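You operate a simulated robot arm through the tools that you are given. There is no shell and no other tool.

You are at the controls of a simulated robot arm. One attempt, no reset.

TASK
Pull the black tube length apart in the tensile tester.
Fine: clamp both grips, shut the guard, zero the display before you start, and watch till it stops.

It is judged by the outcome, as a careful person would: the job done as asked, and still so three seconds after it is handed in. It fails if anything else is knocked over, pushed out of place, dropped, spilled or broken.

THE ROBOT
A 6-joint arm with a two-finger gripper, fixed in place. Base frame: the origin is on the floor under the middle of its stand, x ahead of it, y to its left, z up; the work surface is at about z = 76. Units: cm, degrees, N and s.
It reaches about 157.2 cm from its shoulder. Its first joint turns from -166.0 to 166.0 degrees. Payload 2.45 kg.
Tool frame: the origin (TCP) lies between the finger pads and is the grasp point; the fingertips stand 2 cm ahead of it; z points along the fingers, y is the line along which they close. The gripper opens to 14 cm; its body begins 16.8 cm behind the TCP.
Orientation is that of the tool frame in the base frame, as a unit quaternion [w, x, y, z]. With the fingers straight down and closing along the base's y, the tool's x points along the base's -x, its y along +y and its z along -z.

THE INTERFACE
- The arm moves only by the tool send_rows. Its argument "rows" is a list of rows, each an object (a shift or turn left out is 0, a gripper value left out holds the last) with "gripper": the closure, from 0 (fully open) to 1 (shut); "linear": the shift along the base's x, y, z in units of 500 mm (1.0 is 500 mm), a list of three; "angular": the turn, a rotation vector about the base's x, y, z in units of 90 degrees (1.0 is 90 degrees), a list of three. In form: [{"gripper": gripper, "linear": [tx, ty, tz], "angular": [wx, wy, wz]}, ...]. A call has 1 to 20 rows; each row is the pose to reach, as a shift and turn from the pose commanded when the call began. A call with a number of a shift or a turn outside -1 to 1 is refused whole. Rows are played at 5 a second. More than 5 cm and 8.6 degrees between two rows, or a gripper value outside its range, and nothing of the call is played. Where a pose cannot be reached the arm comes as near as it can. A force on the tool above 90 N (or 10 N above the force at the start of the call, whichever is more), or a blocked arm, ends the call early, and 0.2 s more pass. The fingers move at their own pace (about 4.5 cm/s each) and stop on an object; they squeeze with about 32 N. The grip force told is the motor's: it shows also when the fingers shut on nothing. Time passes only in rows, and 0.2 s behind the last, so rows that repeat a pose let the fingers close. It gives the time, the measured TCP pose, the force on the tool (base axes), the opening and the grip force at its end, in the units of the frame above (readings bear some noise), with the torque about the TCP (base axes, N m) and any sound that the robot's microphone picked up.
- Cameras (640 x 400 px; columns grow to the right, rows downward): "scene" is fixed at [4.9, 49.98, 151.34]; the picture's right is [-0.05, -1.00, 0.00], its down [-0.41, 0.02, -0.91] and it looks along [0.91, -0.04, -0.41] (base axes); focal length 268 px, centre (320, 200). "wrist" rides on the gripper at [7.8, 1.1, -20.9] in the tool frame; the picture's right is [-0.14, 0.99, 0.00], its down [-0.92, -0.13, -0.37] and it looks along [-0.36, -0.05, 0.93] (tool axes); focal length 280 px, centre (320, 200). There is no depth. A picture from a camera that has moved, and an enlarged one, comes with that camera's place and axes in the base frame and with its lens.
- get_image(camera): a new picture of that camera. No time passes.
- inspect(camera, box): a new picture of the part [left, top, right, bottom] of that camera's present view, enlarged. No time passes.
- job_done(): hands the job in; it is judged then, once.

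Nothing tells you positions but the pictures and the camera data. Unless the task says otherwise, let go and move clear before handing in.

The tools are called after ">>>" as name(argument=value, ...) on one line, values as JSON. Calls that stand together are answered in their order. send_rows: Moves the arm, as the interface text tells. Its arguments: {"type":"object","properties":{"rows":{"type":"array","items":{"type":"object","properties":{"gripper":{"type":"number"},"linear":{"type":"array","items":{"type":"number"}},"angular":{"type":"array","items":{"type":"number"}}}}}},"required":["rows"]} The other tools are called the same way: get_image (camera) takes a picture; inspect (camera, box) takes an enlarged picture of a part of a camera's view; job_done () hands the job in.

At the start:

```text
time_s: 0.0
position: [63.02, 29.75, 138.12]
tcp_rot: [0.001, 0.0, 1.0, 0.0]
force: [0.2, -0.6, 1.1]
wrist_torque: [-0.02, 0.04, 0.0]
grip_width: 14.0
grasp_force: 0.0
```

scene: 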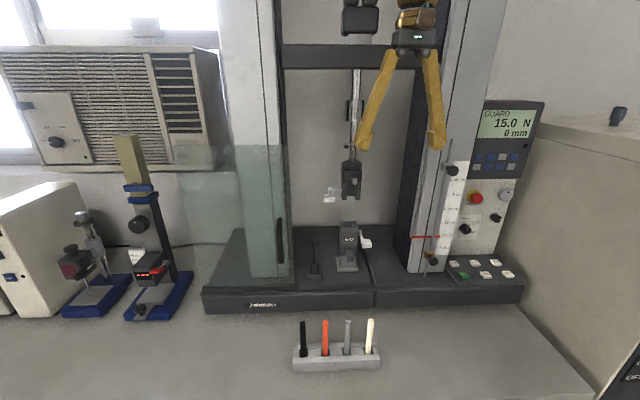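
wrist: 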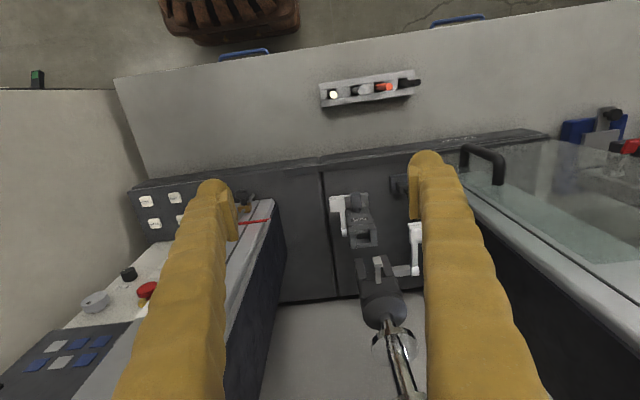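

I see a tensile tester with an upper and lower grip with white levers, an open glass guard hinged on the left, a control panel on the right, and a rack of four tube lengths in front. I'll look closer before moving.

>>> inspect(camera="scene", box=[270, 130, 430, 290])

>>> inspect(camera="scene", box=[410, 90, 560, 190])

>>> inspect(camera="scene", box=[400, 170, 540, 300])

>>> inspect(camera="scene", box=[270, 300, 400, 380])

>>> inspect(camera="scene", box=[170, 130, 330, 310])

>>> inspect(camera="wrist", box=[300, 140, 460, 300])

>>> inspect(camera="wrist", box=[20, 170, 300, 390])

>>> inspect(camera="scene", box=[320, 60, 400, 220])

```text
2.50 times, centred on (350, 210) of scene
camera zoom: at [4.9, 49.98, 151.34], right [-0.05, -1.0, 0.0], down [-0.41, 0.02, -0.91], along [0.91, -0.04, -0.41], focal length 670 px, centre (245, 175)
```

zoom: 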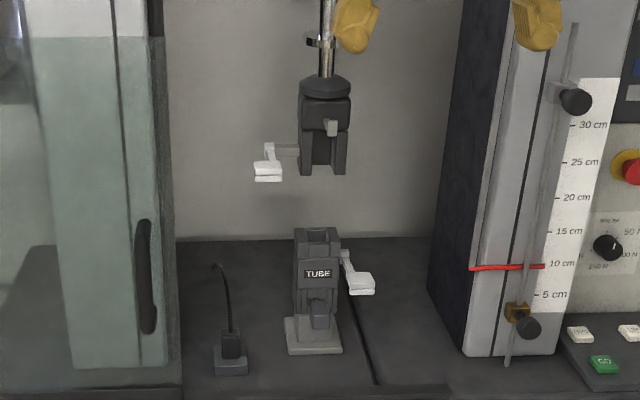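

```text
4.00 times, centred on (485, 140) of scene
camera zoom: at [4.9, 49.98, 151.34], right [-0.05, -1.0, 0.0], down [-0.41, 0.02, -0.91], along [0.91, -0.04, -0.41], focal length 1072 px, centre (-340, 440)
```

zoom: 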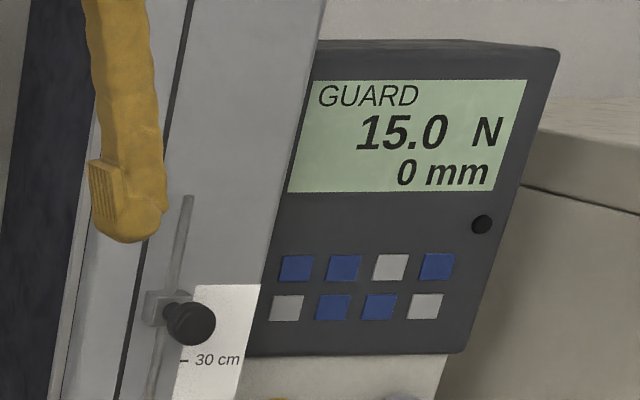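

```text
3.08 times, centred on (470, 235) of scene
camera zoom: at [4.9, 49.98, 151.34], right [-0.05, -1.0, 0.0], down [-0.41, 0.02, -0.91], along [0.91, -0.04, -0.41], focal length 824 px, centre (-142, 92)
```

zoom: 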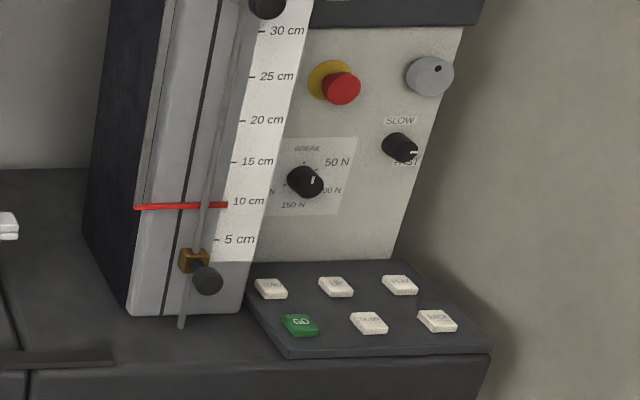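

```text
4.92 times, centred on (335, 340) of scene
camera zoom: at [4.9, 49.98, 151.34], right [-0.05, -1.0, 0.0], down [-0.41, 0.02, -0.91], along [0.91, -0.04, -0.41], focal length 1319 px, centre (246, -489)
```

zoom: 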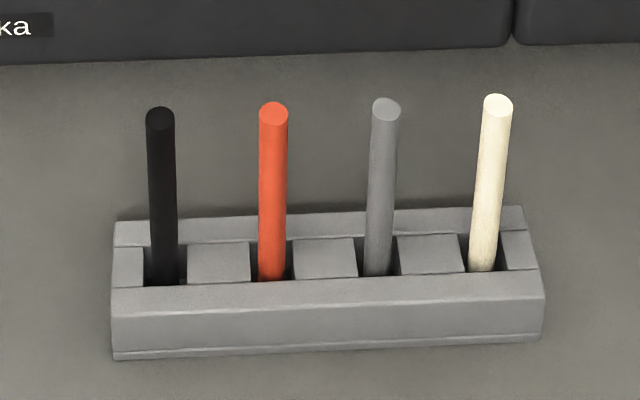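

```text
2.22 times, centred on (250, 220) of scene
camera zoom: at [4.9, 49.98, 151.34], right [-0.05, -1.0, 0.0], down [-0.41, 0.02, -0.91], along [0.91, -0.04, -0.41], focal length 595 px, centre (476, 156)
```

zoom: 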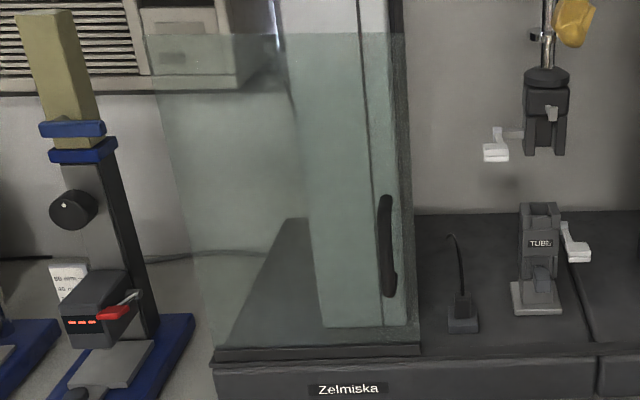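

```text
2.50 times, centred on (380, 220) of wrist
camera zoom: at [55.21, 30.91, 159.05], right [0.14, 0.99, 0.0], down [0.92, -0.13, 0.37], along [0.36, -0.05, -0.93], focal length 701 px, centre (170, 150)
```

zoom: 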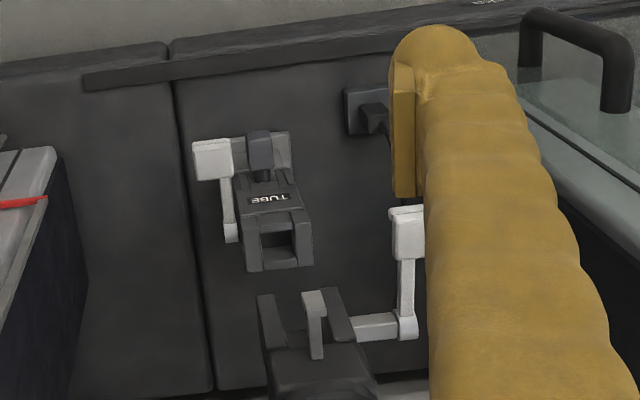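

```text
1.82 times, centred on (160, 280) of wrist
camera zoom: at [55.21, 30.91, 159.05], right [0.14, 0.99, 0.0], down [0.92, -0.13, 0.37], along [0.36, -0.05, -0.93], focal length 510 px, centre (611, 54)
```

zoom: 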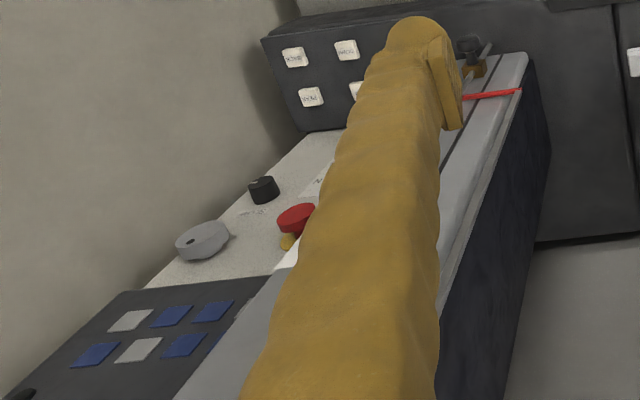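

```text
2.50 times, centred on (360, 140) of scene
camera zoom: at [4.9, 49.98, 151.34], right [-0.05, -1.0, 0.0], down [-0.41, 0.02, -0.91], along [0.91, -0.04, -0.41], focal length 670 px, centre (220, 350)
```

zoom: 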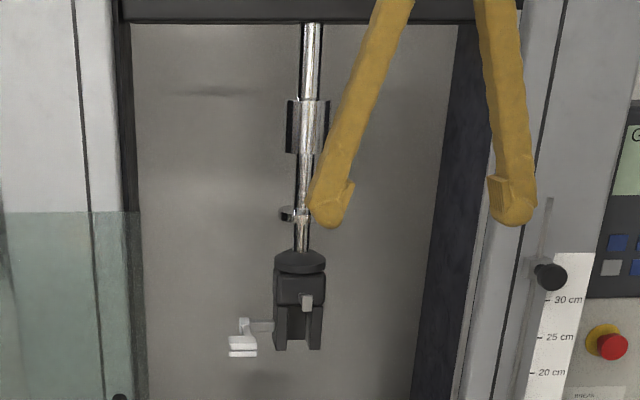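

The display reads "GUARD 15.0 N 0 mm" with the guard open. I'll zoom further on the panel, knobs and grips before moving.

>>> inspect(camera="scene", box=[440, 250, 525, 290])

>>> inspect(camera="scene", box=[450, 180, 530, 240])

>>> inspect(camera="scene", box=[320, 150, 380, 210])

>>> inspect(camera="scene", box=[320, 215, 380, 280])

>>> inspect(camera="scene", box=[410, 150, 470, 280])

>>> inspect(camera="scene", box=[330, 0, 390, 100])

>>> inspect(camera="wrist", box=[310, 180, 430, 320])

>>> inspect(camera="wrist", box=[120, 170, 300, 260])

```text
7.53 times, centred on (482, 270) of scene
camera zoom: at [4.9, 49.98, 151.34], right [-0.05, -1.0, 0.0], down [-0.41, 0.02, -0.91], along [0.91, -0.04, -0.41], focal length 2018 px, centre (-904, -327)
```

zoom: 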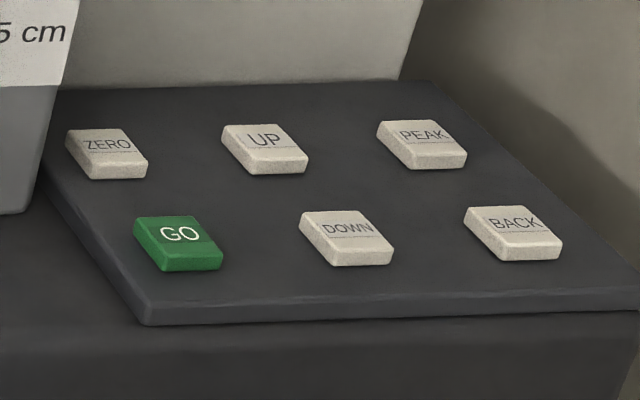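

```text
6.67 times, centred on (490, 210) of scene
camera zoom: at [4.9, 49.98, 151.34], right [-0.05, -1.0, 0.0], down [-0.41, 0.02, -0.91], along [0.91, -0.04, -0.41], focal length 1786 px, centre (-813, 133)
```

zoom: 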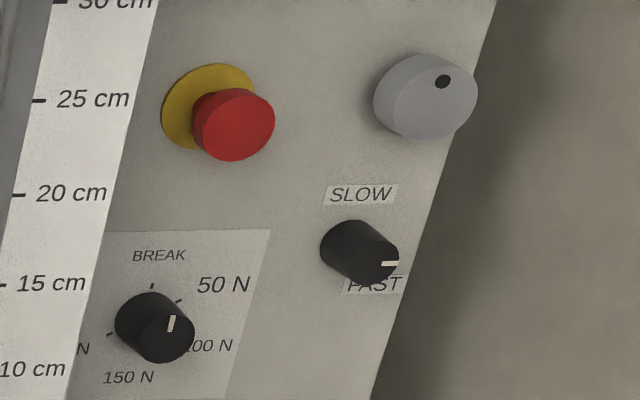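

```text
6.67 times, centred on (350, 180) of scene
camera zoom: at [4.9, 49.98, 151.34], right [-0.05, -1.0, 0.0], down [-0.41, 0.02, -0.91], along [0.91, -0.04, -0.41], focal length 1786 px, centre (120, 333)
```

zoom: 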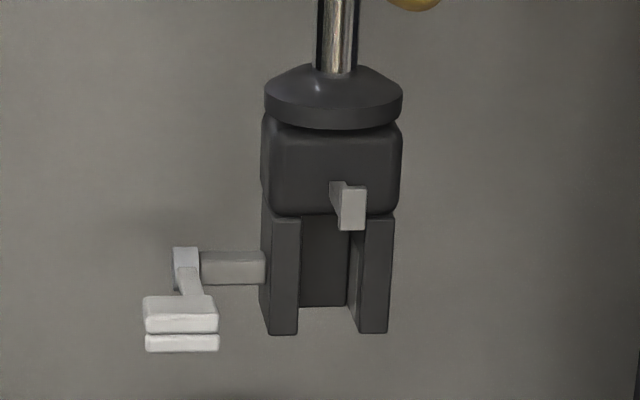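

```text
6.15 times, centred on (350, 248) of scene
camera zoom: at [4.9, 49.98, 151.34], right [-0.05, -1.0, 0.0], down [-0.41, 0.02, -0.91], along [0.91, -0.04, -0.41], focal length 1649 px, centre (135, -92)
```

zoom: 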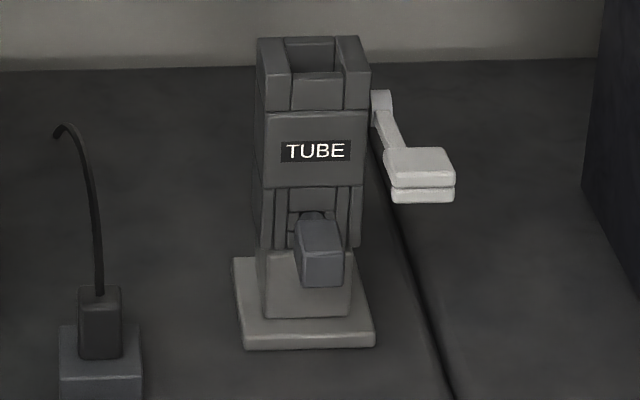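

```text
3.08 times, centred on (440, 215) of scene
camera zoom: at [4.9, 49.98, 151.34], right [-0.05, -1.0, 0.0], down [-0.41, 0.02, -0.91], along [0.91, -0.04, -0.41], focal length 824 px, centre (-49, 154)
```

zoom: 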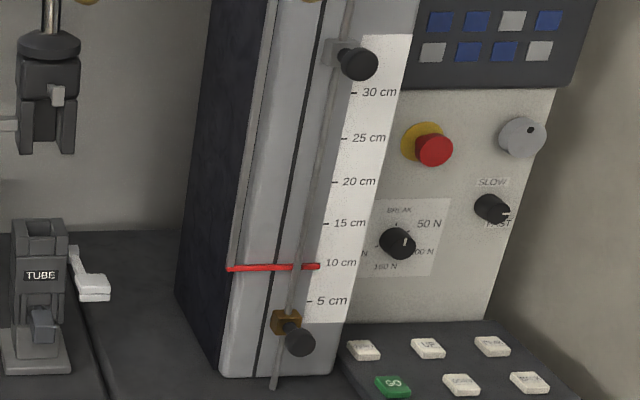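

```text
4.00 times, centred on (360, 50) of scene
camera zoom: at [4.9, 49.98, 151.34], right [-0.05, -1.0, 0.0], down [-0.41, 0.02, -0.91], along [0.91, -0.04, -0.41], focal length 1072 px, centre (160, 800)
```

zoom: 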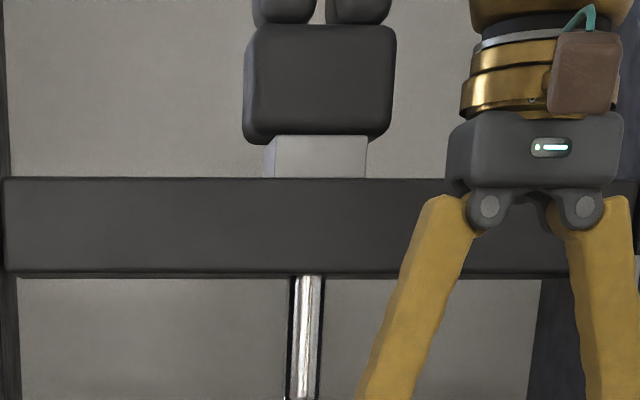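

```text
2.86 times, centred on (370, 250) of wrist
camera zoom: at [55.21, 30.91, 159.05], right [0.14, 0.99, 0.0], down [0.92, -0.13, 0.37], along [0.36, -0.05, -0.93], focal length 801 px, centre (177, 57)
```

zoom: 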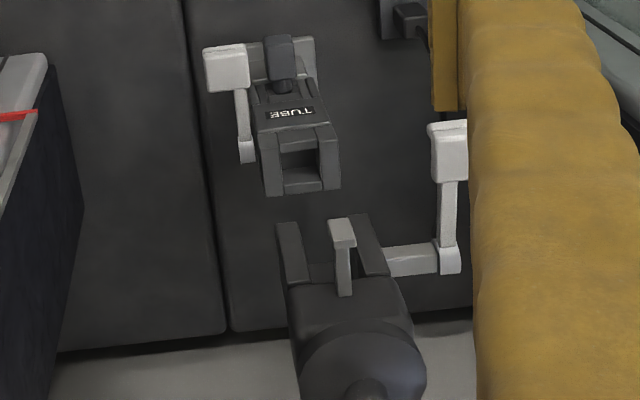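

```text
3.56 times, centred on (210, 215) of wrist
camera zoom: at [55.21, 30.91, 159.05], right [0.14, 0.99, 0.0], down [0.92, -0.13, 0.37], along [0.36, -0.05, -0.93], focal length 997 px, centre (711, 147)
```

zoom: 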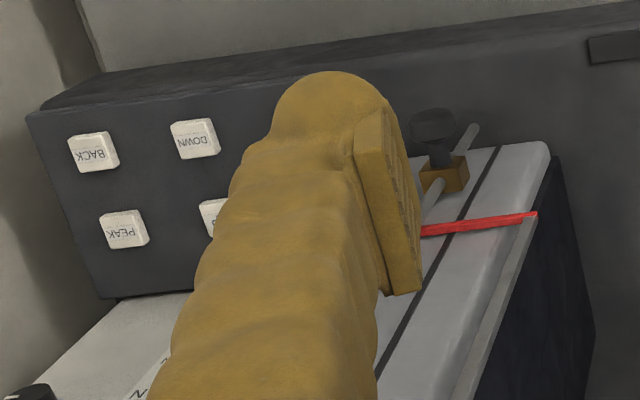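

The tester's lower grip sits at about (84, 36, 101), the upper grip jaws at about z 114–120, and the black tube at about (57, 52.5) in the rack. I'll back off and tilt the hand forward so the wrist camera can look at the tester from the front.

>>> send_rows(rows=[{"linear": [-0.0325, 0.0156, -0.065], "angular": [0, -0.0833, 0], "gripper": 0}, {"linear": [-0.065, 0.0312, -0.13], "angular": [0, -0.1667, 0]}, {"linear": [-0.0975, 0.0469, -0.195], "angular": [0, -0.25, 0]}, {"linear": [-0.13, 0.0625, -0.26], "angular": [0, -0.3333, 0]}, {"linear": [-0.1625, 0.0781, -0.325], "angular": [0, -0.4167, 0]}, {"linear": [-0.195, 0.0937, -0.39], "angular": [0, -0.5, 0]}, {"linear": [-0.2275, 0.1094, -0.455], "angular": [0, -0.5833, 0]}, {"linear": [-0.26, 0.125, -0.52], "angular": [0, -0.6667, 0]}, {"linear": [-0.26, 0.125, -0.52], "angular": [0, -0.6667, 0]}])

>>> get_image(camera="wrist")

>>> get_image(camera="scene")

```text
time_s: 2.0
position: [50.16, 35.8, 112.22]
tcp_rot: [0.501, 0.0, 0.866, -0.001]
force: [-0.8, 0.1, -0.5]
wrist_torque: [-0.01, 0.05, 0.02]
grip_width: 13.99
grasp_force: 0.0
```

```text
taken
camera wrist: at [28.11, 37.13, 115.83], right [0.07, 0.99, 0.12], down [0.14, -0.13, 0.98], along [0.99, -0.05, -0.15], focal length 280 px, centre (320, 200)
```

wrist: 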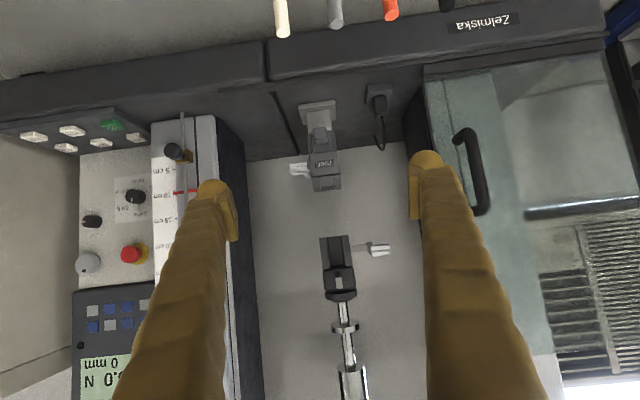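

```text
taken
```

scene: 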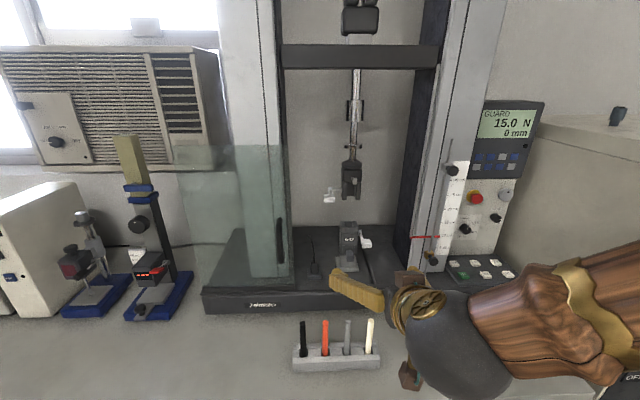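

The wrist view (upside-down) shows both grips from the front. Zooming in on the grips, guard and panel.

>>> inspect(camera="wrist", box=[280, 90, 400, 210])

>>> inspect(camera="wrist", box=[300, 220, 400, 330])

>>> inspect(camera="wrist", box=[400, 30, 640, 240])

>>> inspect(camera="wrist", box=[0, 90, 240, 290])

>>> inspect(camera="scene", box=[180, 240, 440, 330])

```text
3.33 times, centred on (340, 150) of wrist
camera zoom: at [28.11, 37.13, 115.83], right [0.07, 0.99, 0.12], down [0.14, -0.13, 0.98], along [0.99, -0.05, -0.15], focal length 935 px, centre (253, 367)
```

zoom: 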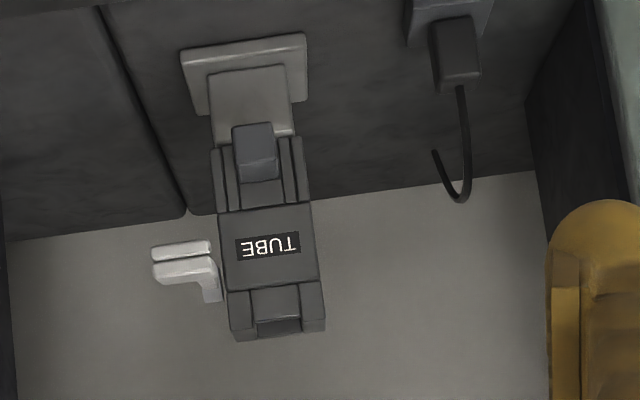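

```text
3.64 times, centred on (350, 275) of wrist
camera zoom: at [28.11, 37.13, 115.83], right [0.07, 0.99, 0.12], down [0.14, -0.13, 0.98], along [0.99, -0.05, -0.15], focal length 1020 px, centre (211, -73)
```

zoom: 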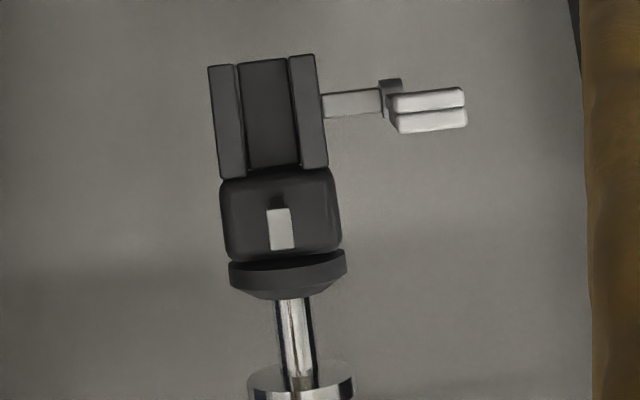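

```text
1.90 times, centred on (520, 135) of wrist
camera zoom: at [28.11, 37.13, 115.83], right [0.07, 0.99, 0.12], down [0.14, -0.13, 0.98], along [0.99, -0.05, -0.15], focal length 534 px, centre (-61, 324)
```

zoom: 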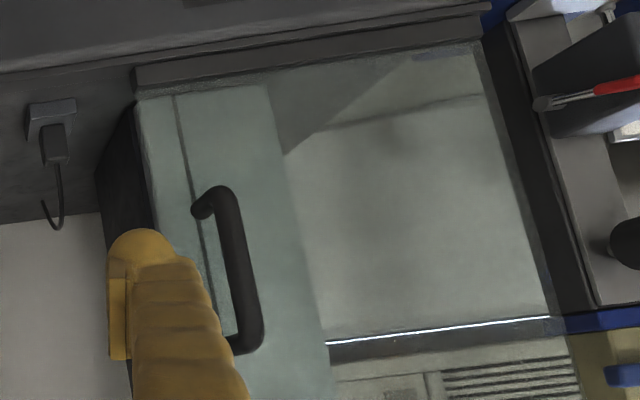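

```text
2.00 times, centred on (120, 190) of wrist
camera zoom: at [28.11, 37.13, 115.83], right [0.07, 0.99, 0.12], down [0.14, -0.13, 0.98], along [0.99, -0.05, -0.15], focal length 561 px, centre (720, 220)
```

zoom: 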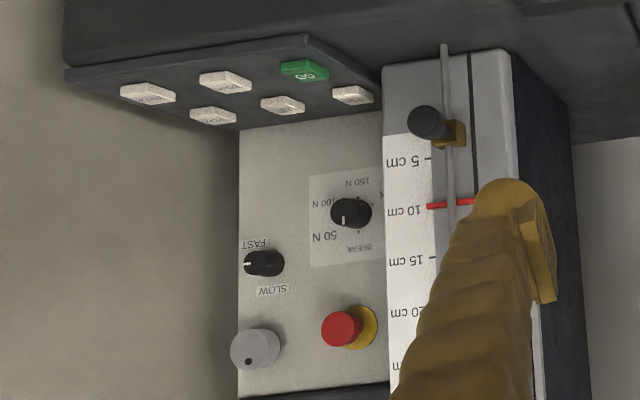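

```text
2.46 times, centred on (310, 285) of scene
camera zoom: at [4.9, 49.98, 151.34], right [-0.05, -1.0, 0.0], down [-0.41, 0.02, -0.91], along [0.91, -0.04, -0.41], focal length 660 px, centre (345, -9)
```

zoom: 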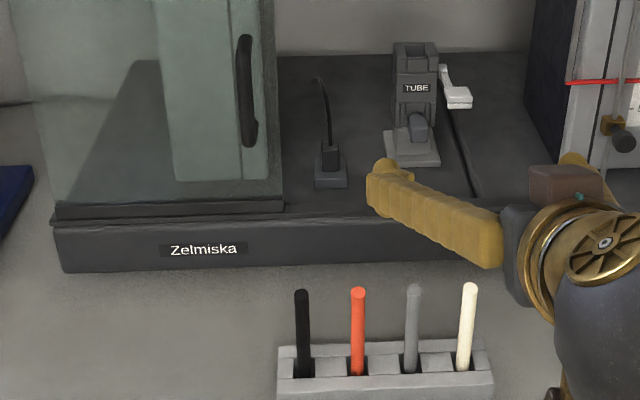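

Both lever arms point forward horizontally; the lower grip has a pocket open at the top, and the upper grip is a fork open to the front. I'll turn the hand 45° to the right and go to the left side of the rack, well above it, to approach the black tube away from its neighbour.

>>> send_rows(rows=[{"linear": [-0.015, 0.069, 0], "angular": [0, 0, -0.0714]}, {"linear": [-0.03, 0.138, 0], "angular": [0, 0, -0.1429]}, {"linear": [-0.045, 0.207, 0], "angular": [0, 0, -0.2143]}, {"linear": [-0.06, 0.276, 0], "angular": [0, 0, -0.2857]}, {"linear": [-0.075, 0.345, 0], "angular": [0, 0, -0.3571]}, {"linear": [-0.09, 0.414, 0], "angular": [0, 0, -0.4286]}, {"linear": [-0.104, 0.484, 0], "angular": [0, 0, -0.5]}, {"linear": [-0.104, 0.484, 0], "angular": [0, 0, -0.5]}])

>>> get_image(camera="wrist")

>>> get_image(camera="scene")

```text
time_s: 2.9
position: [46.25, 43.21, 122.94]
tcp_rot: [0.5, 0.211, 0.84, -0.013]
force: [-0.3, 0.3, -0.4]
wrist_torque: [0.0, 0.0, -0.03]
grip_width: 14.0
grasp_force: 0.0
stopped in row 4: the arm was blocked; the commanded pose is now the measured one
```

```text
taken
camera wrist: at [25.86, 51.96, 127.04], right [0.42, 0.85, 0.3], down [0.02, -0.34, 0.94], along [0.91, -0.39, -0.17], focal length 280 px, centre (320, 200)
```

wrist: 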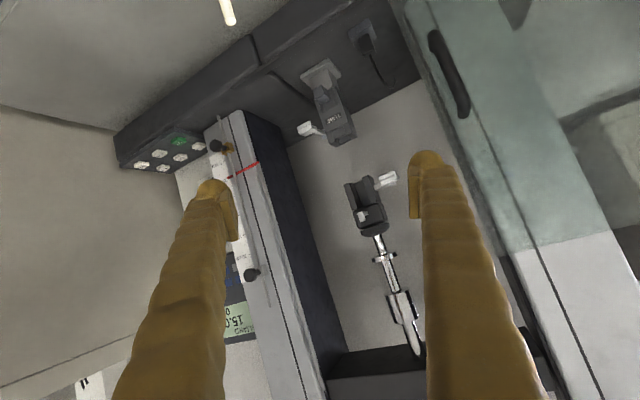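

```text
taken
```

scene: 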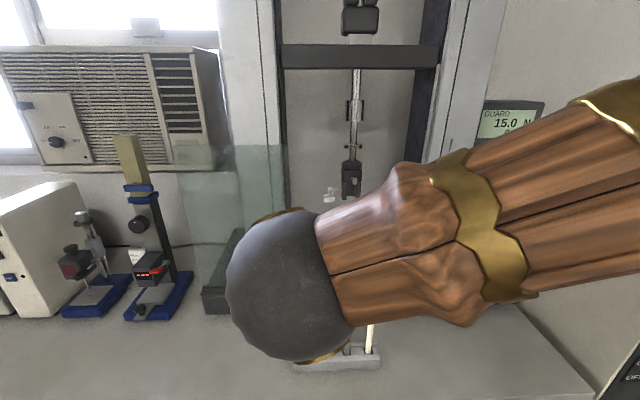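

The arm was blocked turning that far (a joint limit near the base), nothing touched. I'll undo the yaw and come in straight ahead instead, positioning above and behind the black tube to look.

>>> send_rows(rows=[{"linear": [0.015, 0.027, -0.03], "angular": [-0.024, 0.0034, 0.0482]}, {"linear": [0.03, 0.054, -0.08], "angular": [-0.048, 0.0068, 0.0964]}, {"linear": [0.045, 0.081, -0.15], "angular": [-0.072, 0.0102, 0.1446]}, {"linear": [0.06, 0.108, -0.22], "angular": [-0.096, 0.0136, 0.1928]}, {"linear": [0.075, 0.136, -0.3], "angular": [-0.12, 0.017, 0.241]}, {"linear": [0.075, 0.136, -0.358], "angular": [-0.12, 0.017, 0.241]}, {"linear": [0.075, 0.136, -0.358], "angular": [-0.12, 0.017, 0.241]}])

>>> get_image(camera="wrist")

>>> get_image(camera="scene")

```text
time_s: 4.3
position: [48.8, 47.51, 115.76]
tcp_rot: [0.524, 0.039, 0.848, 0.062]
force: [0.7, 0.9, 0.2]
wrist_torque: [-0.04, -0.04, -0.05]
grip_width: 14.02
grasp_force: 0.1
stopped in row 7: the arm was blocked; the commanded pose is now the measured one
```

```text
taken
camera wrist: at [26.68, 48.42, 118.24], right [0.06, 0.96, 0.27], down [0.08, -0.27, 0.96], along [0.99, -0.04, -0.1], focal length 280 px, centre (320, 200)
```

wrist: 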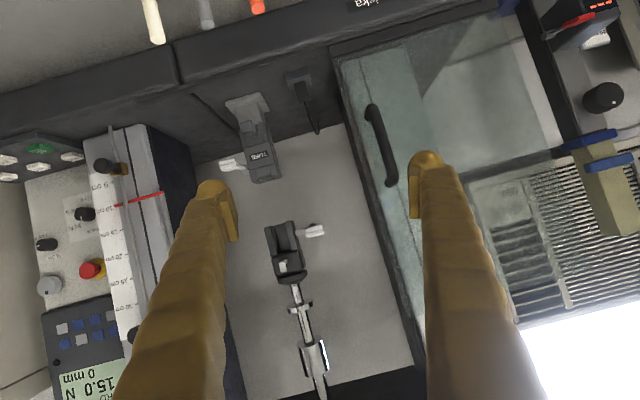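

```text
taken
```

scene: 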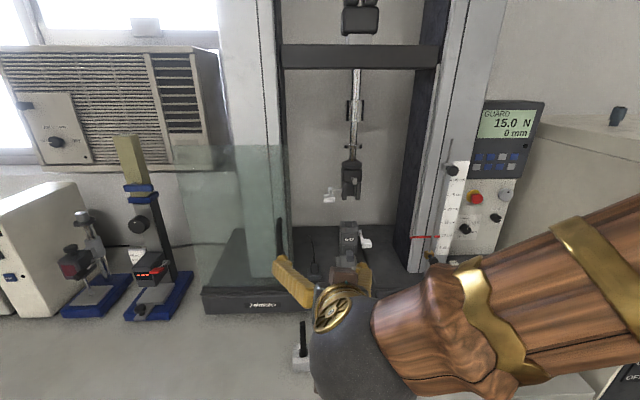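

Blocked again by the arm's wrist limits, with nothing touched. I'll check the finger geometry, the tube and rack in detail to plan a reachable grasp.

>>> inspect(camera="scene", box=[260, 210, 400, 380])

>>> inspect(camera="wrist", box=[180, 80, 340, 290])

>>> inspect(camera="wrist", box=[380, 120, 500, 260])

```text
2.35 times, centred on (330, 295) of scene
camera zoom: at [4.9, 49.98, 151.34], right [-0.05, -1.0, 0.0], down [-0.41, 0.02, -0.91], along [0.91, -0.04, -0.41], focal length 630 px, centre (296, -24)
```

zoom: 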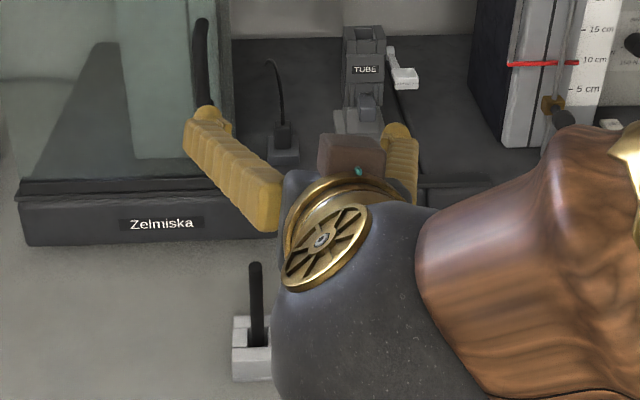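

```text
1.90 times, centred on (260, 185) of wrist
camera zoom: at [26.68, 48.42, 118.24], right [0.06, 0.96, 0.27], down [0.08, -0.27, 0.96], along [0.99, -0.04, -0.1], focal length 534 px, centre (434, 229)
```

zoom: 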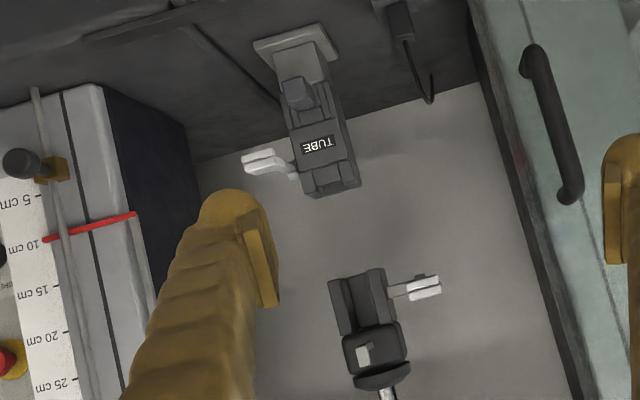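

```text
2.86 times, centred on (440, 190) of wrist
camera zoom: at [26.68, 48.42, 118.24], right [0.06, 0.96, 0.27], down [0.08, -0.27, 0.96], along [0.99, -0.04, -0.1], focal length 801 px, centre (-23, 229)
```

zoom: 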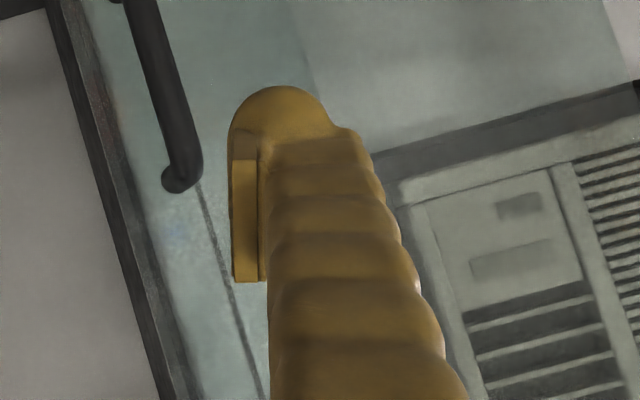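

Analysis suggests the last wrist joint is near its limit with the camera underneath. I'll roll the hand 180° about its own axis (camera on top), in two halves, here in free air.

>>> send_rows(rows=[{"angular": [-0.0744, -0.0053, 0.0368]}, {"angular": [-0.1488, -0.0107, 0.0735]}, {"angular": [-0.2233, -0.016, 0.1103]}, {"angular": [-0.2977, -0.0213, 0.147]}, {"angular": [-0.3721, -0.0267, 0.1838]}, {"angular": [-0.4465, -0.032, 0.2205]}, {"angular": [-0.5209, -0.0373, 0.2573]}, {"angular": [-0.5953, -0.0427, 0.294]}, {"angular": [-0.6698, -0.048, 0.3308]}, {"angular": [-0.7442, -0.0533, 0.3675]}, {"angular": [-0.8186, -0.0587, 0.4043]}, {"angular": [-0.893, -0.064, 0.441]}, {"angular": [-0.893, -0.064, 0.441]}])

```text
time_s: 7.1
position: [48.98, 47.46, 115.85]
tcp_rot: [0.418, -0.57, 0.626, -0.329]
force: [0.2, 1.2, -0.2]
wrist_torque: [0.02, 0.0, 0.01]
grip_width: 14.02
grasp_force: 0.2
```

>>> send_rows(rows=[{"angular": [-0.0811, 0, 0.04]}, {"angular": [-0.1622, 0, 0.08]}, {"angular": [-0.2433, 0, 0.12]}, {"angular": [-0.3243, 0, 0.16]}, {"angular": [-0.4054, 0, 0.2]}, {"angular": [-0.4865, 0, 0.24]}, {"angular": [-0.5676, 0, 0.28]}, {"angular": [-0.6487, 0, 0.32]}, {"angular": [-0.7298, 0, 0.36]}, {"angular": [-0.8108, 0, 0.4]}, {"angular": [-0.8919, 0, 0.44]}, {"angular": [-0.973, 0, 0.48]}, {"angular": [-0.973, 0, 0.48]}])

>>> get_image(camera="wrist")

>>> get_image(camera="scene")

```text
time_s: 9.9
position: [48.83, 47.25, 116.54]
tcp_rot: [-0.005, 0.863, -0.004, 0.506]
force: [0.6, 0.5, 0.0]
wrist_torque: [0.0, 0.01, 0.0]
grip_width: 14.01
grasp_force: 0.1
```

```text
taken
camera wrist: at [34.3, 46.14, 133.61], right [-0.07, -0.99, -0.13], down [-0.77, 0.14, -0.62], along [0.63, 0.06, -0.77], focal length 280 px, centre (320, 200)
```

wrist: 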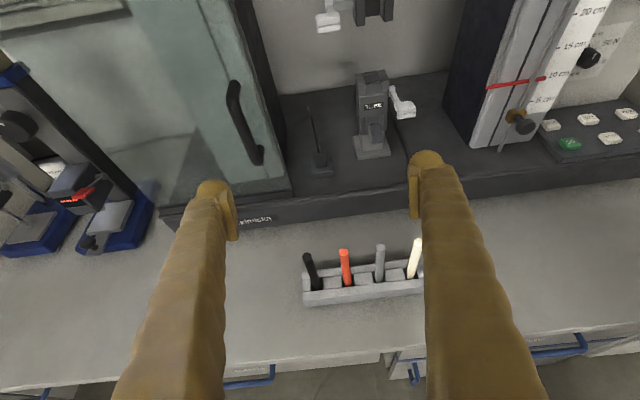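

```text
taken
```

scene: 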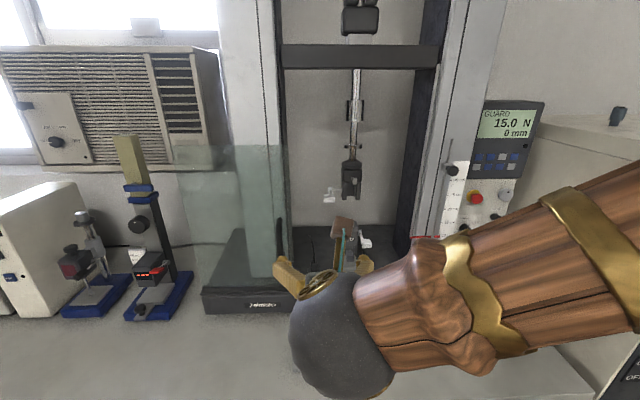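

The hand is now camera-up and reachable. The rack with black, orange, grey and white tubes is visible; I'll measure it.

>>> inspect(camera="wrist", box=[290, 230, 430, 320])

>>> inspect(camera="wrist", box=[290, 40, 430, 180])

>>> inspect(camera="wrist", box=[140, 0, 320, 220])

```text
4.44 times, centred on (360, 275) of wrist
camera zoom: at [34.3, 46.14, 133.61], right [-0.07, -0.99, -0.13], down [-0.77, 0.14, -0.62], along [0.63, 0.06, -0.77], focal length 1246 px, centre (142, -133)
```

zoom: 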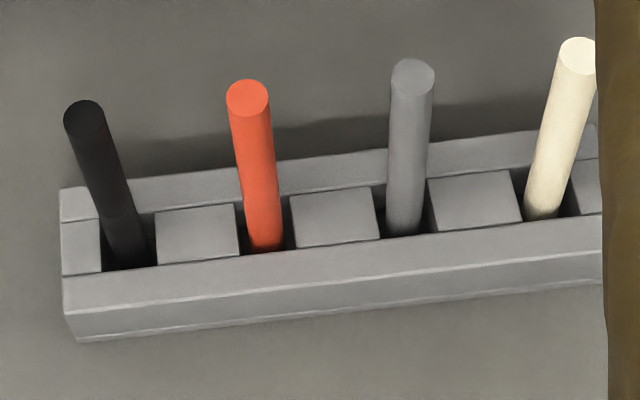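

```text
2.86 times, centred on (360, 110) of wrist
camera zoom: at [34.3, 46.14, 133.61], right [-0.07, -0.99, -0.13], down [-0.77, 0.14, -0.62], along [0.63, 0.06, -0.77], focal length 801 px, centre (206, 457)
```

zoom: 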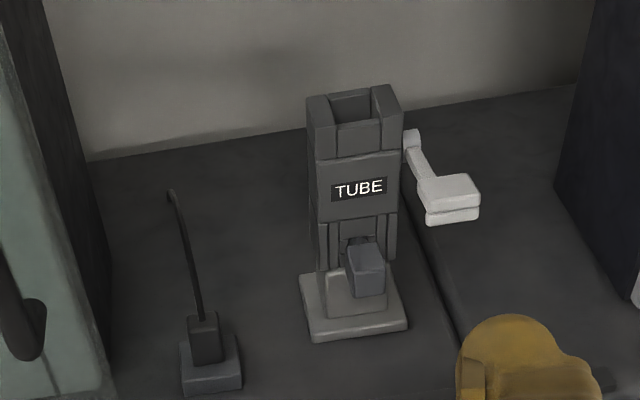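

```text
1.82 times, centred on (230, 110) of wrist
camera zoom: at [34.3, 46.14, 133.61], right [-0.07, -0.99, -0.13], down [-0.77, 0.14, -0.62], along [0.63, 0.06, -0.77], focal length 510 px, centre (484, 364)
```

zoom: 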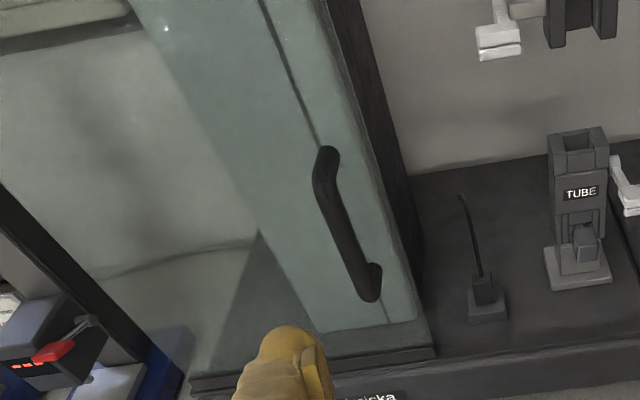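

Black tube: axis about (56, 52.4), top at z≈92.7, about 15 cm long; upper fork bottom at about (85.1, 36.1, 114.9). Let me look closely at the lower pocket and the upper fork.

>>> inspect(camera="wrist", box=[350, 60, 400, 100])

>>> inspect(camera="wrist", box=[300, 0, 420, 60])

>>> inspect(camera="scene", box=[330, 140, 375, 205])

```text
10.00 times, centred on (375, 80) of wrist
camera zoom: at [34.3, 46.14, 133.61], right [-0.07, -0.99, -0.13], down [-0.77, 0.14, -0.62], along [0.63, 0.06, -0.77], focal length 2804 px, centre (-230, 1400)
```

zoom: 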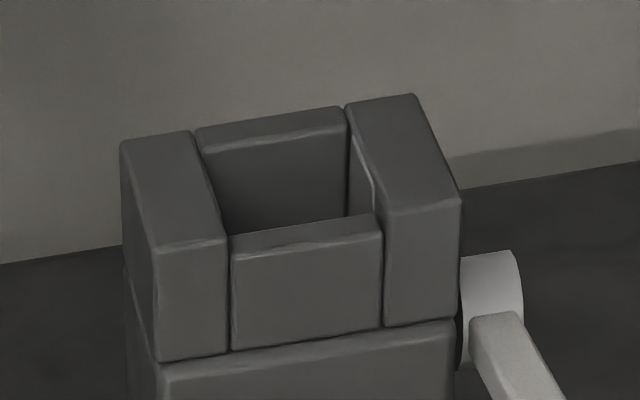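

```text
5.33 times, centred on (360, 30) of wrist
camera zoom: at [34.3, 46.14, 133.61], right [-0.07, -0.99, -0.13], down [-0.77, 0.14, -0.62], along [0.63, 0.06, -0.77], focal length 1495 px, centre (107, 1107)
```

zoom: 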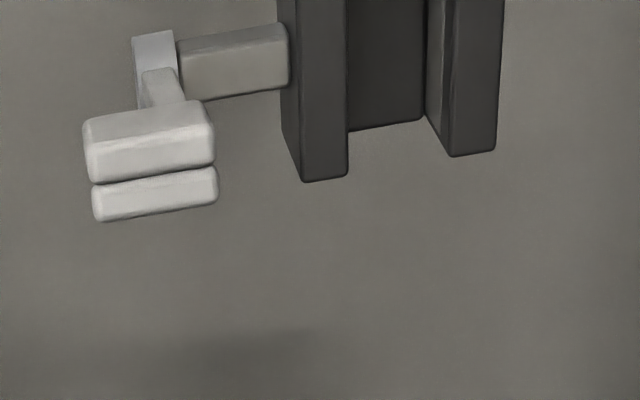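

```text
6.15 times, centred on (352, 172) of scene
camera zoom: at [4.9, 49.98, 151.34], right [-0.05, -1.0, 0.0], down [-0.41, 0.02, -0.91], along [0.91, -0.04, -0.41], focal length 1649 px, centre (120, 369)
```

zoom: 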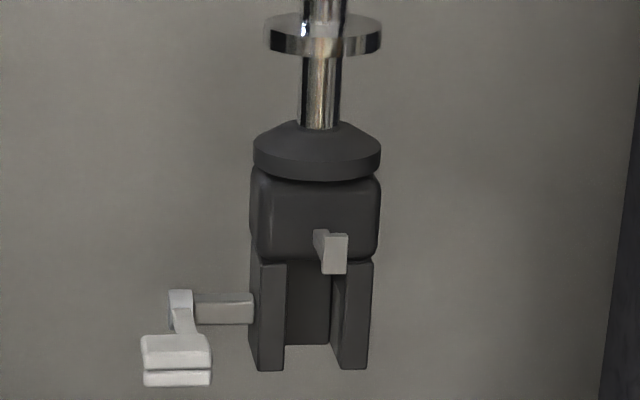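

The pocket centre is about (87.4, 35.9) with its rim at z≈104.3, and the fork slot is centred at y≈36, z 115–121. Now I'll lower the hand behind the rack with a shallower tilt and pre-close the fingers to about 3.2 cm.

>>> send_rows(rows=[{"gripper": 0.3, "linear": [-0.0192, 0.0204, -0.0632], "angular": [0, -0.032, 0]}, {"gripper": 0.771, "linear": [-0.0384, 0.0408, -0.1264], "angular": [0, -0.064, 0]}, {"gripper": 0.771, "linear": [-0.0576, 0.0612, -0.1896], "angular": [0, -0.096, 0]}, {"gripper": 0.771, "linear": [-0.0768, 0.0816, -0.2528], "angular": [0, -0.127, 0]}, {"gripper": 0.771, "linear": [-0.096, 0.102, -0.316], "angular": [0, -0.159, 0]}, {"gripper": 0.771, "linear": [-0.096, 0.102, -0.316], "angular": [0, -0.159, 0]}, {"gripper": 0.771, "linear": [-0.096, 0.102, -0.316], "angular": [0, -0.159, 0]}])

>>> get_image(camera="wrist")

>>> get_image(camera="scene")

```text
time_s: 10.7
position: [48.4, 45.72, 119.04]
tcp_rot: [-0.062, 0.807, -0.077, 0.582]
force: [-0.5, 0.8, 0.0]
wrist_torque: [-0.05, -0.03, -0.03]
grip_width: 7.25
grasp_force: 0.1
stopped in row 3: the arm was blocked; the commanded pose is now the measured one
```

```text
taken
camera wrist: at [30.9, 43.1, 132.7], right [-0.09, -0.94, -0.32], down [-0.63, 0.3, -0.72], along [0.77, 0.13, -0.62], focal length 280 px, centre (320, 200)
```

wrist: 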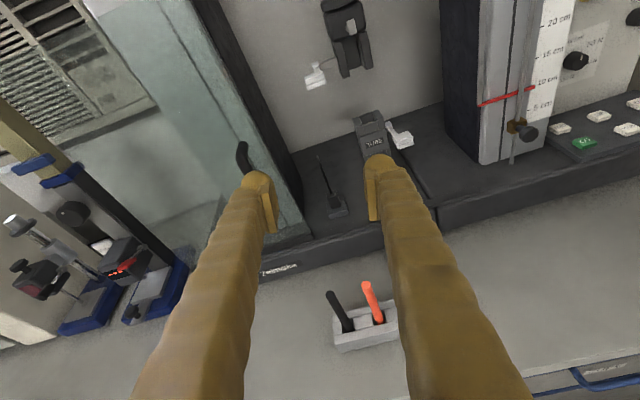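

```text
taken
```

scene: 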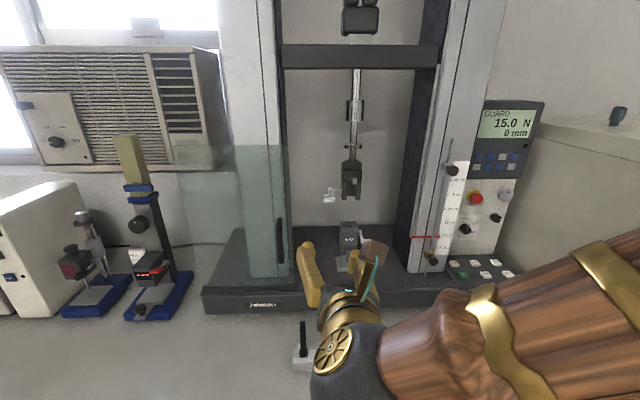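

It looks like the arm's wrist cannot swing further left than about 65° azimuth, so I'll move forward rather than hover behind the rack, restoring a level 15° tilt above the tubes.

>>> send_rows(rows=[{"gripper": 0.771, "linear": [0.04, 0, -0.02], "angular": [-0.03, -0.0094, 0.0075]}, {"gripper": 0.771, "linear": [0.09, 0.002, -0.06], "angular": [-0.061, -0.0188, 0.015]}, {"gripper": 0.771, "linear": [0.13, 0.004, -0.1], "angular": [-0.092, -0.0282, 0.0225]}, {"gripper": 0.771, "linear": [0.152, 0.006, -0.12], "angular": [-0.122, -0.0376, 0.03]}, {"gripper": 0.771, "linear": [0.152, 0.006, -0.12], "angular": [-0.122, -0.0376, 0.03]}, {"gripper": 0.771, "linear": [0.152, 0.006, -0.12], "angular": [-0.122, -0.0376, 0.03]}])

>>> get_image(camera="wrist")

```text
time_s: 12.1
position: [55.79, 46.41, 112.31]
tcp_rot: [0.003, 0.794, 0.007, 0.607]
force: [0.4, -0.8, 0.4]
wrist_torque: [0.02, -0.02, -0.03]
grip_width: 3.21
grasp_force: 0.1
```

```text
taken
camera wrist: at [37.43, 45.57, 125.47], right [-0.03, -0.99, -0.12], down [-0.6, 0.11, -0.79], along [0.8, 0.05, -0.6], focal length 280 px, centre (320, 200)
```

wrist: 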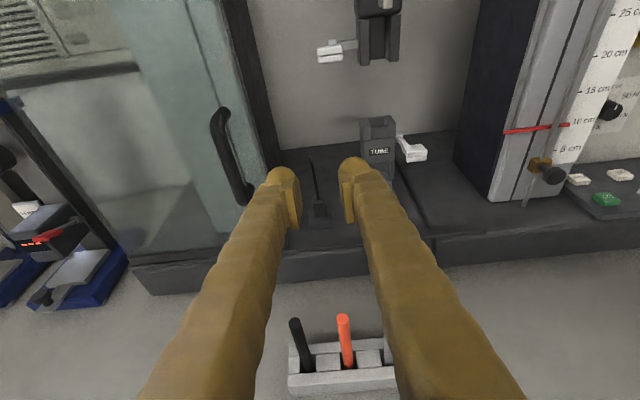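

Position reached accurately. Zooming on the rack and black tube from here to refine its location.

>>> inspect(camera="wrist", box=[275, 305, 395, 395])

>>> inspect(camera="wrist", box=[250, 140, 390, 240])

>>> inspect(camera="scene", box=[270, 300, 400, 390])

```text
4.44 times, centred on (335, 350) of wrist
camera zoom: at [37.43, 45.57, 125.47], right [-0.03, -0.99, -0.12], down [-0.6, 0.11, -0.79], along [0.8, 0.05, -0.6], focal length 1246 px, centre (253, -467)
```

zoom: 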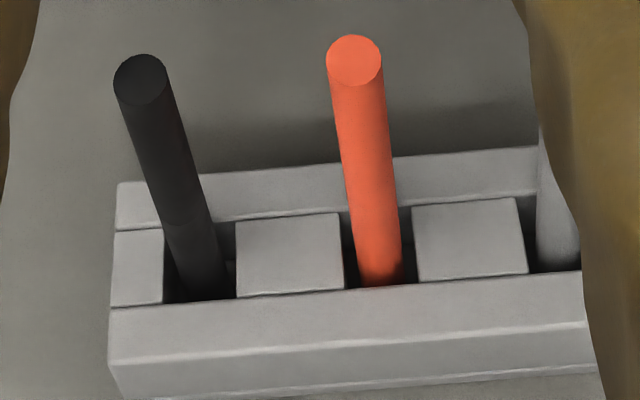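

```text
4.00 times, centred on (320, 190) of wrist
camera zoom: at [37.43, 45.57, 125.47], right [-0.03, -0.99, -0.12], down [-0.6, 0.11, -0.79], along [0.8, 0.05, -0.6], focal length 1122 px, centre (320, 240)
```

zoom: 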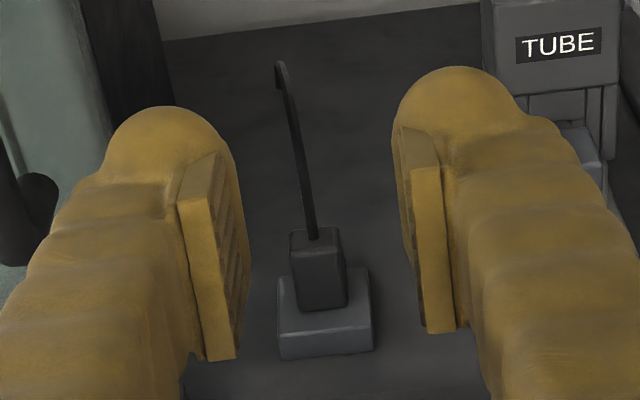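

```text
4.44 times, centred on (335, 345) of scene
camera zoom: at [4.9, 49.98, 151.34], right [-0.05, -1.0, 0.0], down [-0.41, 0.02, -0.91], along [0.91, -0.04, -0.41], focal length 1191 px, centre (253, -444)
```

zoom: 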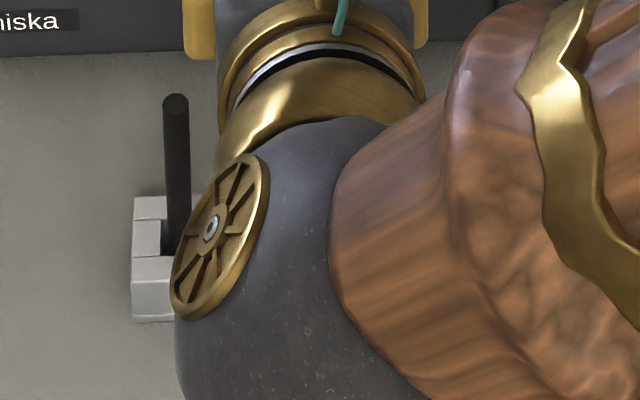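

Black tube is centred at about (56.3, 52.3), orange at y≈46.2. I'll move to hover just above the black tube with the gap narrowed to 2.6 cm, then check alignment.

>>> send_rows(rows=[{"gripper": 0.814, "linear": [-0.003, 0.026, -0.06]}, {"gripper": 0.814, "linear": [-0.006, 0.052, -0.12]}, {"gripper": 0.814, "linear": [-0.009, 0.078, -0.18]}, {"gripper": 0.814, "linear": [-0.012, 0.104, -0.24]}, {"gripper": 0.814, "linear": [-0.014, 0.1266, -0.3]}, {"gripper": 0.814, "linear": [-0.014, 0.1266, -0.3]}, {"gripper": 0.814, "linear": [-0.014, 0.1266, -0.3]}])

>>> get_image(camera="wrist")

>>> get_image(camera="scene")

```text
time_s: 13.7
position: [54.9, 52.78, 97.29]
tcp_rot: [0.002, 0.795, 0.008, 0.607]
force: [-0.3, -0.1, 0.2]
wrist_torque: [-0.01, 0.02, 0.01]
grip_width: 2.61
grasp_force: 0.0
```

```text
taken
camera wrist: at [36.71, 51.91, 110.38], right [-0.03, -0.99, -0.12], down [-0.6, 0.11, -0.79], along [0.8, 0.05, -0.6], focal length 280 px, centre (320, 200)
```

wrist: 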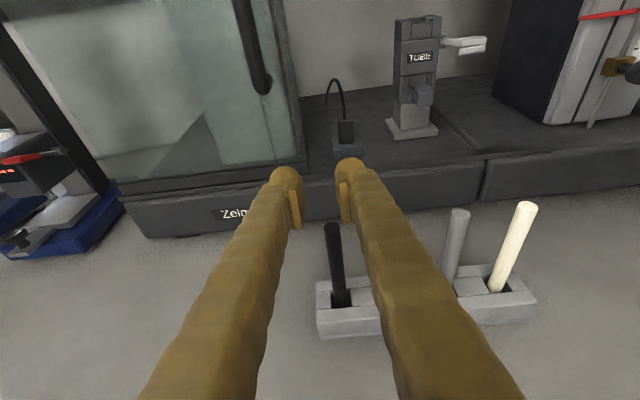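

```text
taken
```

scene: 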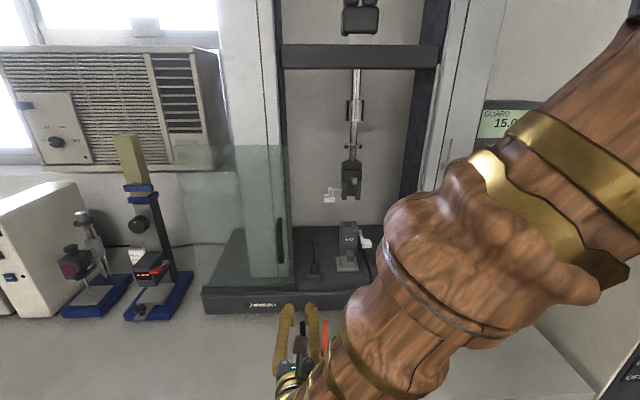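

The hand reached the hover pose. Checking the alignment of the fingers over the black tube.

>>> inspect(camera="wrist", box=[260, 140, 400, 320])

>>> inspect(camera="scene", box=[260, 290, 360, 390])

```text
2.22 times, centred on (330, 230) of wrist
camera zoom: at [36.71, 51.91, 110.38], right [-0.03, -0.99, -0.12], down [-0.6, 0.11, -0.79], along [0.8, 0.05, -0.6], focal length 623 px, centre (298, 133)
```

zoom: 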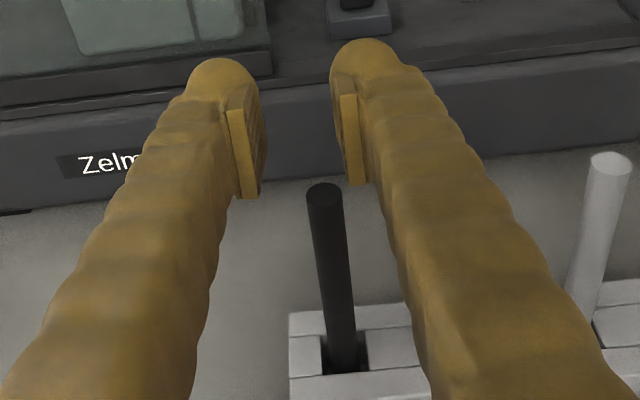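

```text
4.00 times, centred on (310, 340) of scene
camera zoom: at [4.9, 49.98, 151.34], right [-0.05, -1.0, 0.0], down [-0.41, 0.02, -0.91], along [0.91, -0.04, -0.41], focal length 1072 px, centre (360, -360)
```

zoom: 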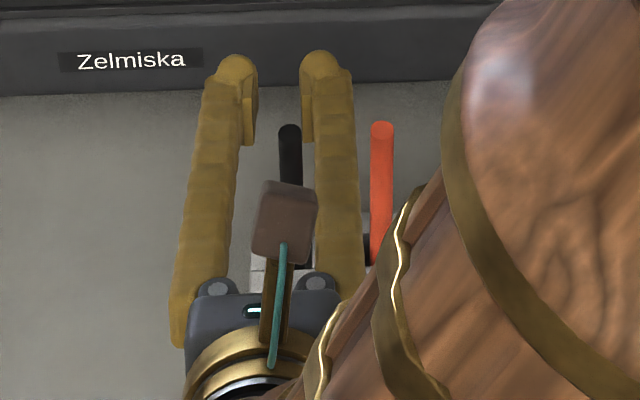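

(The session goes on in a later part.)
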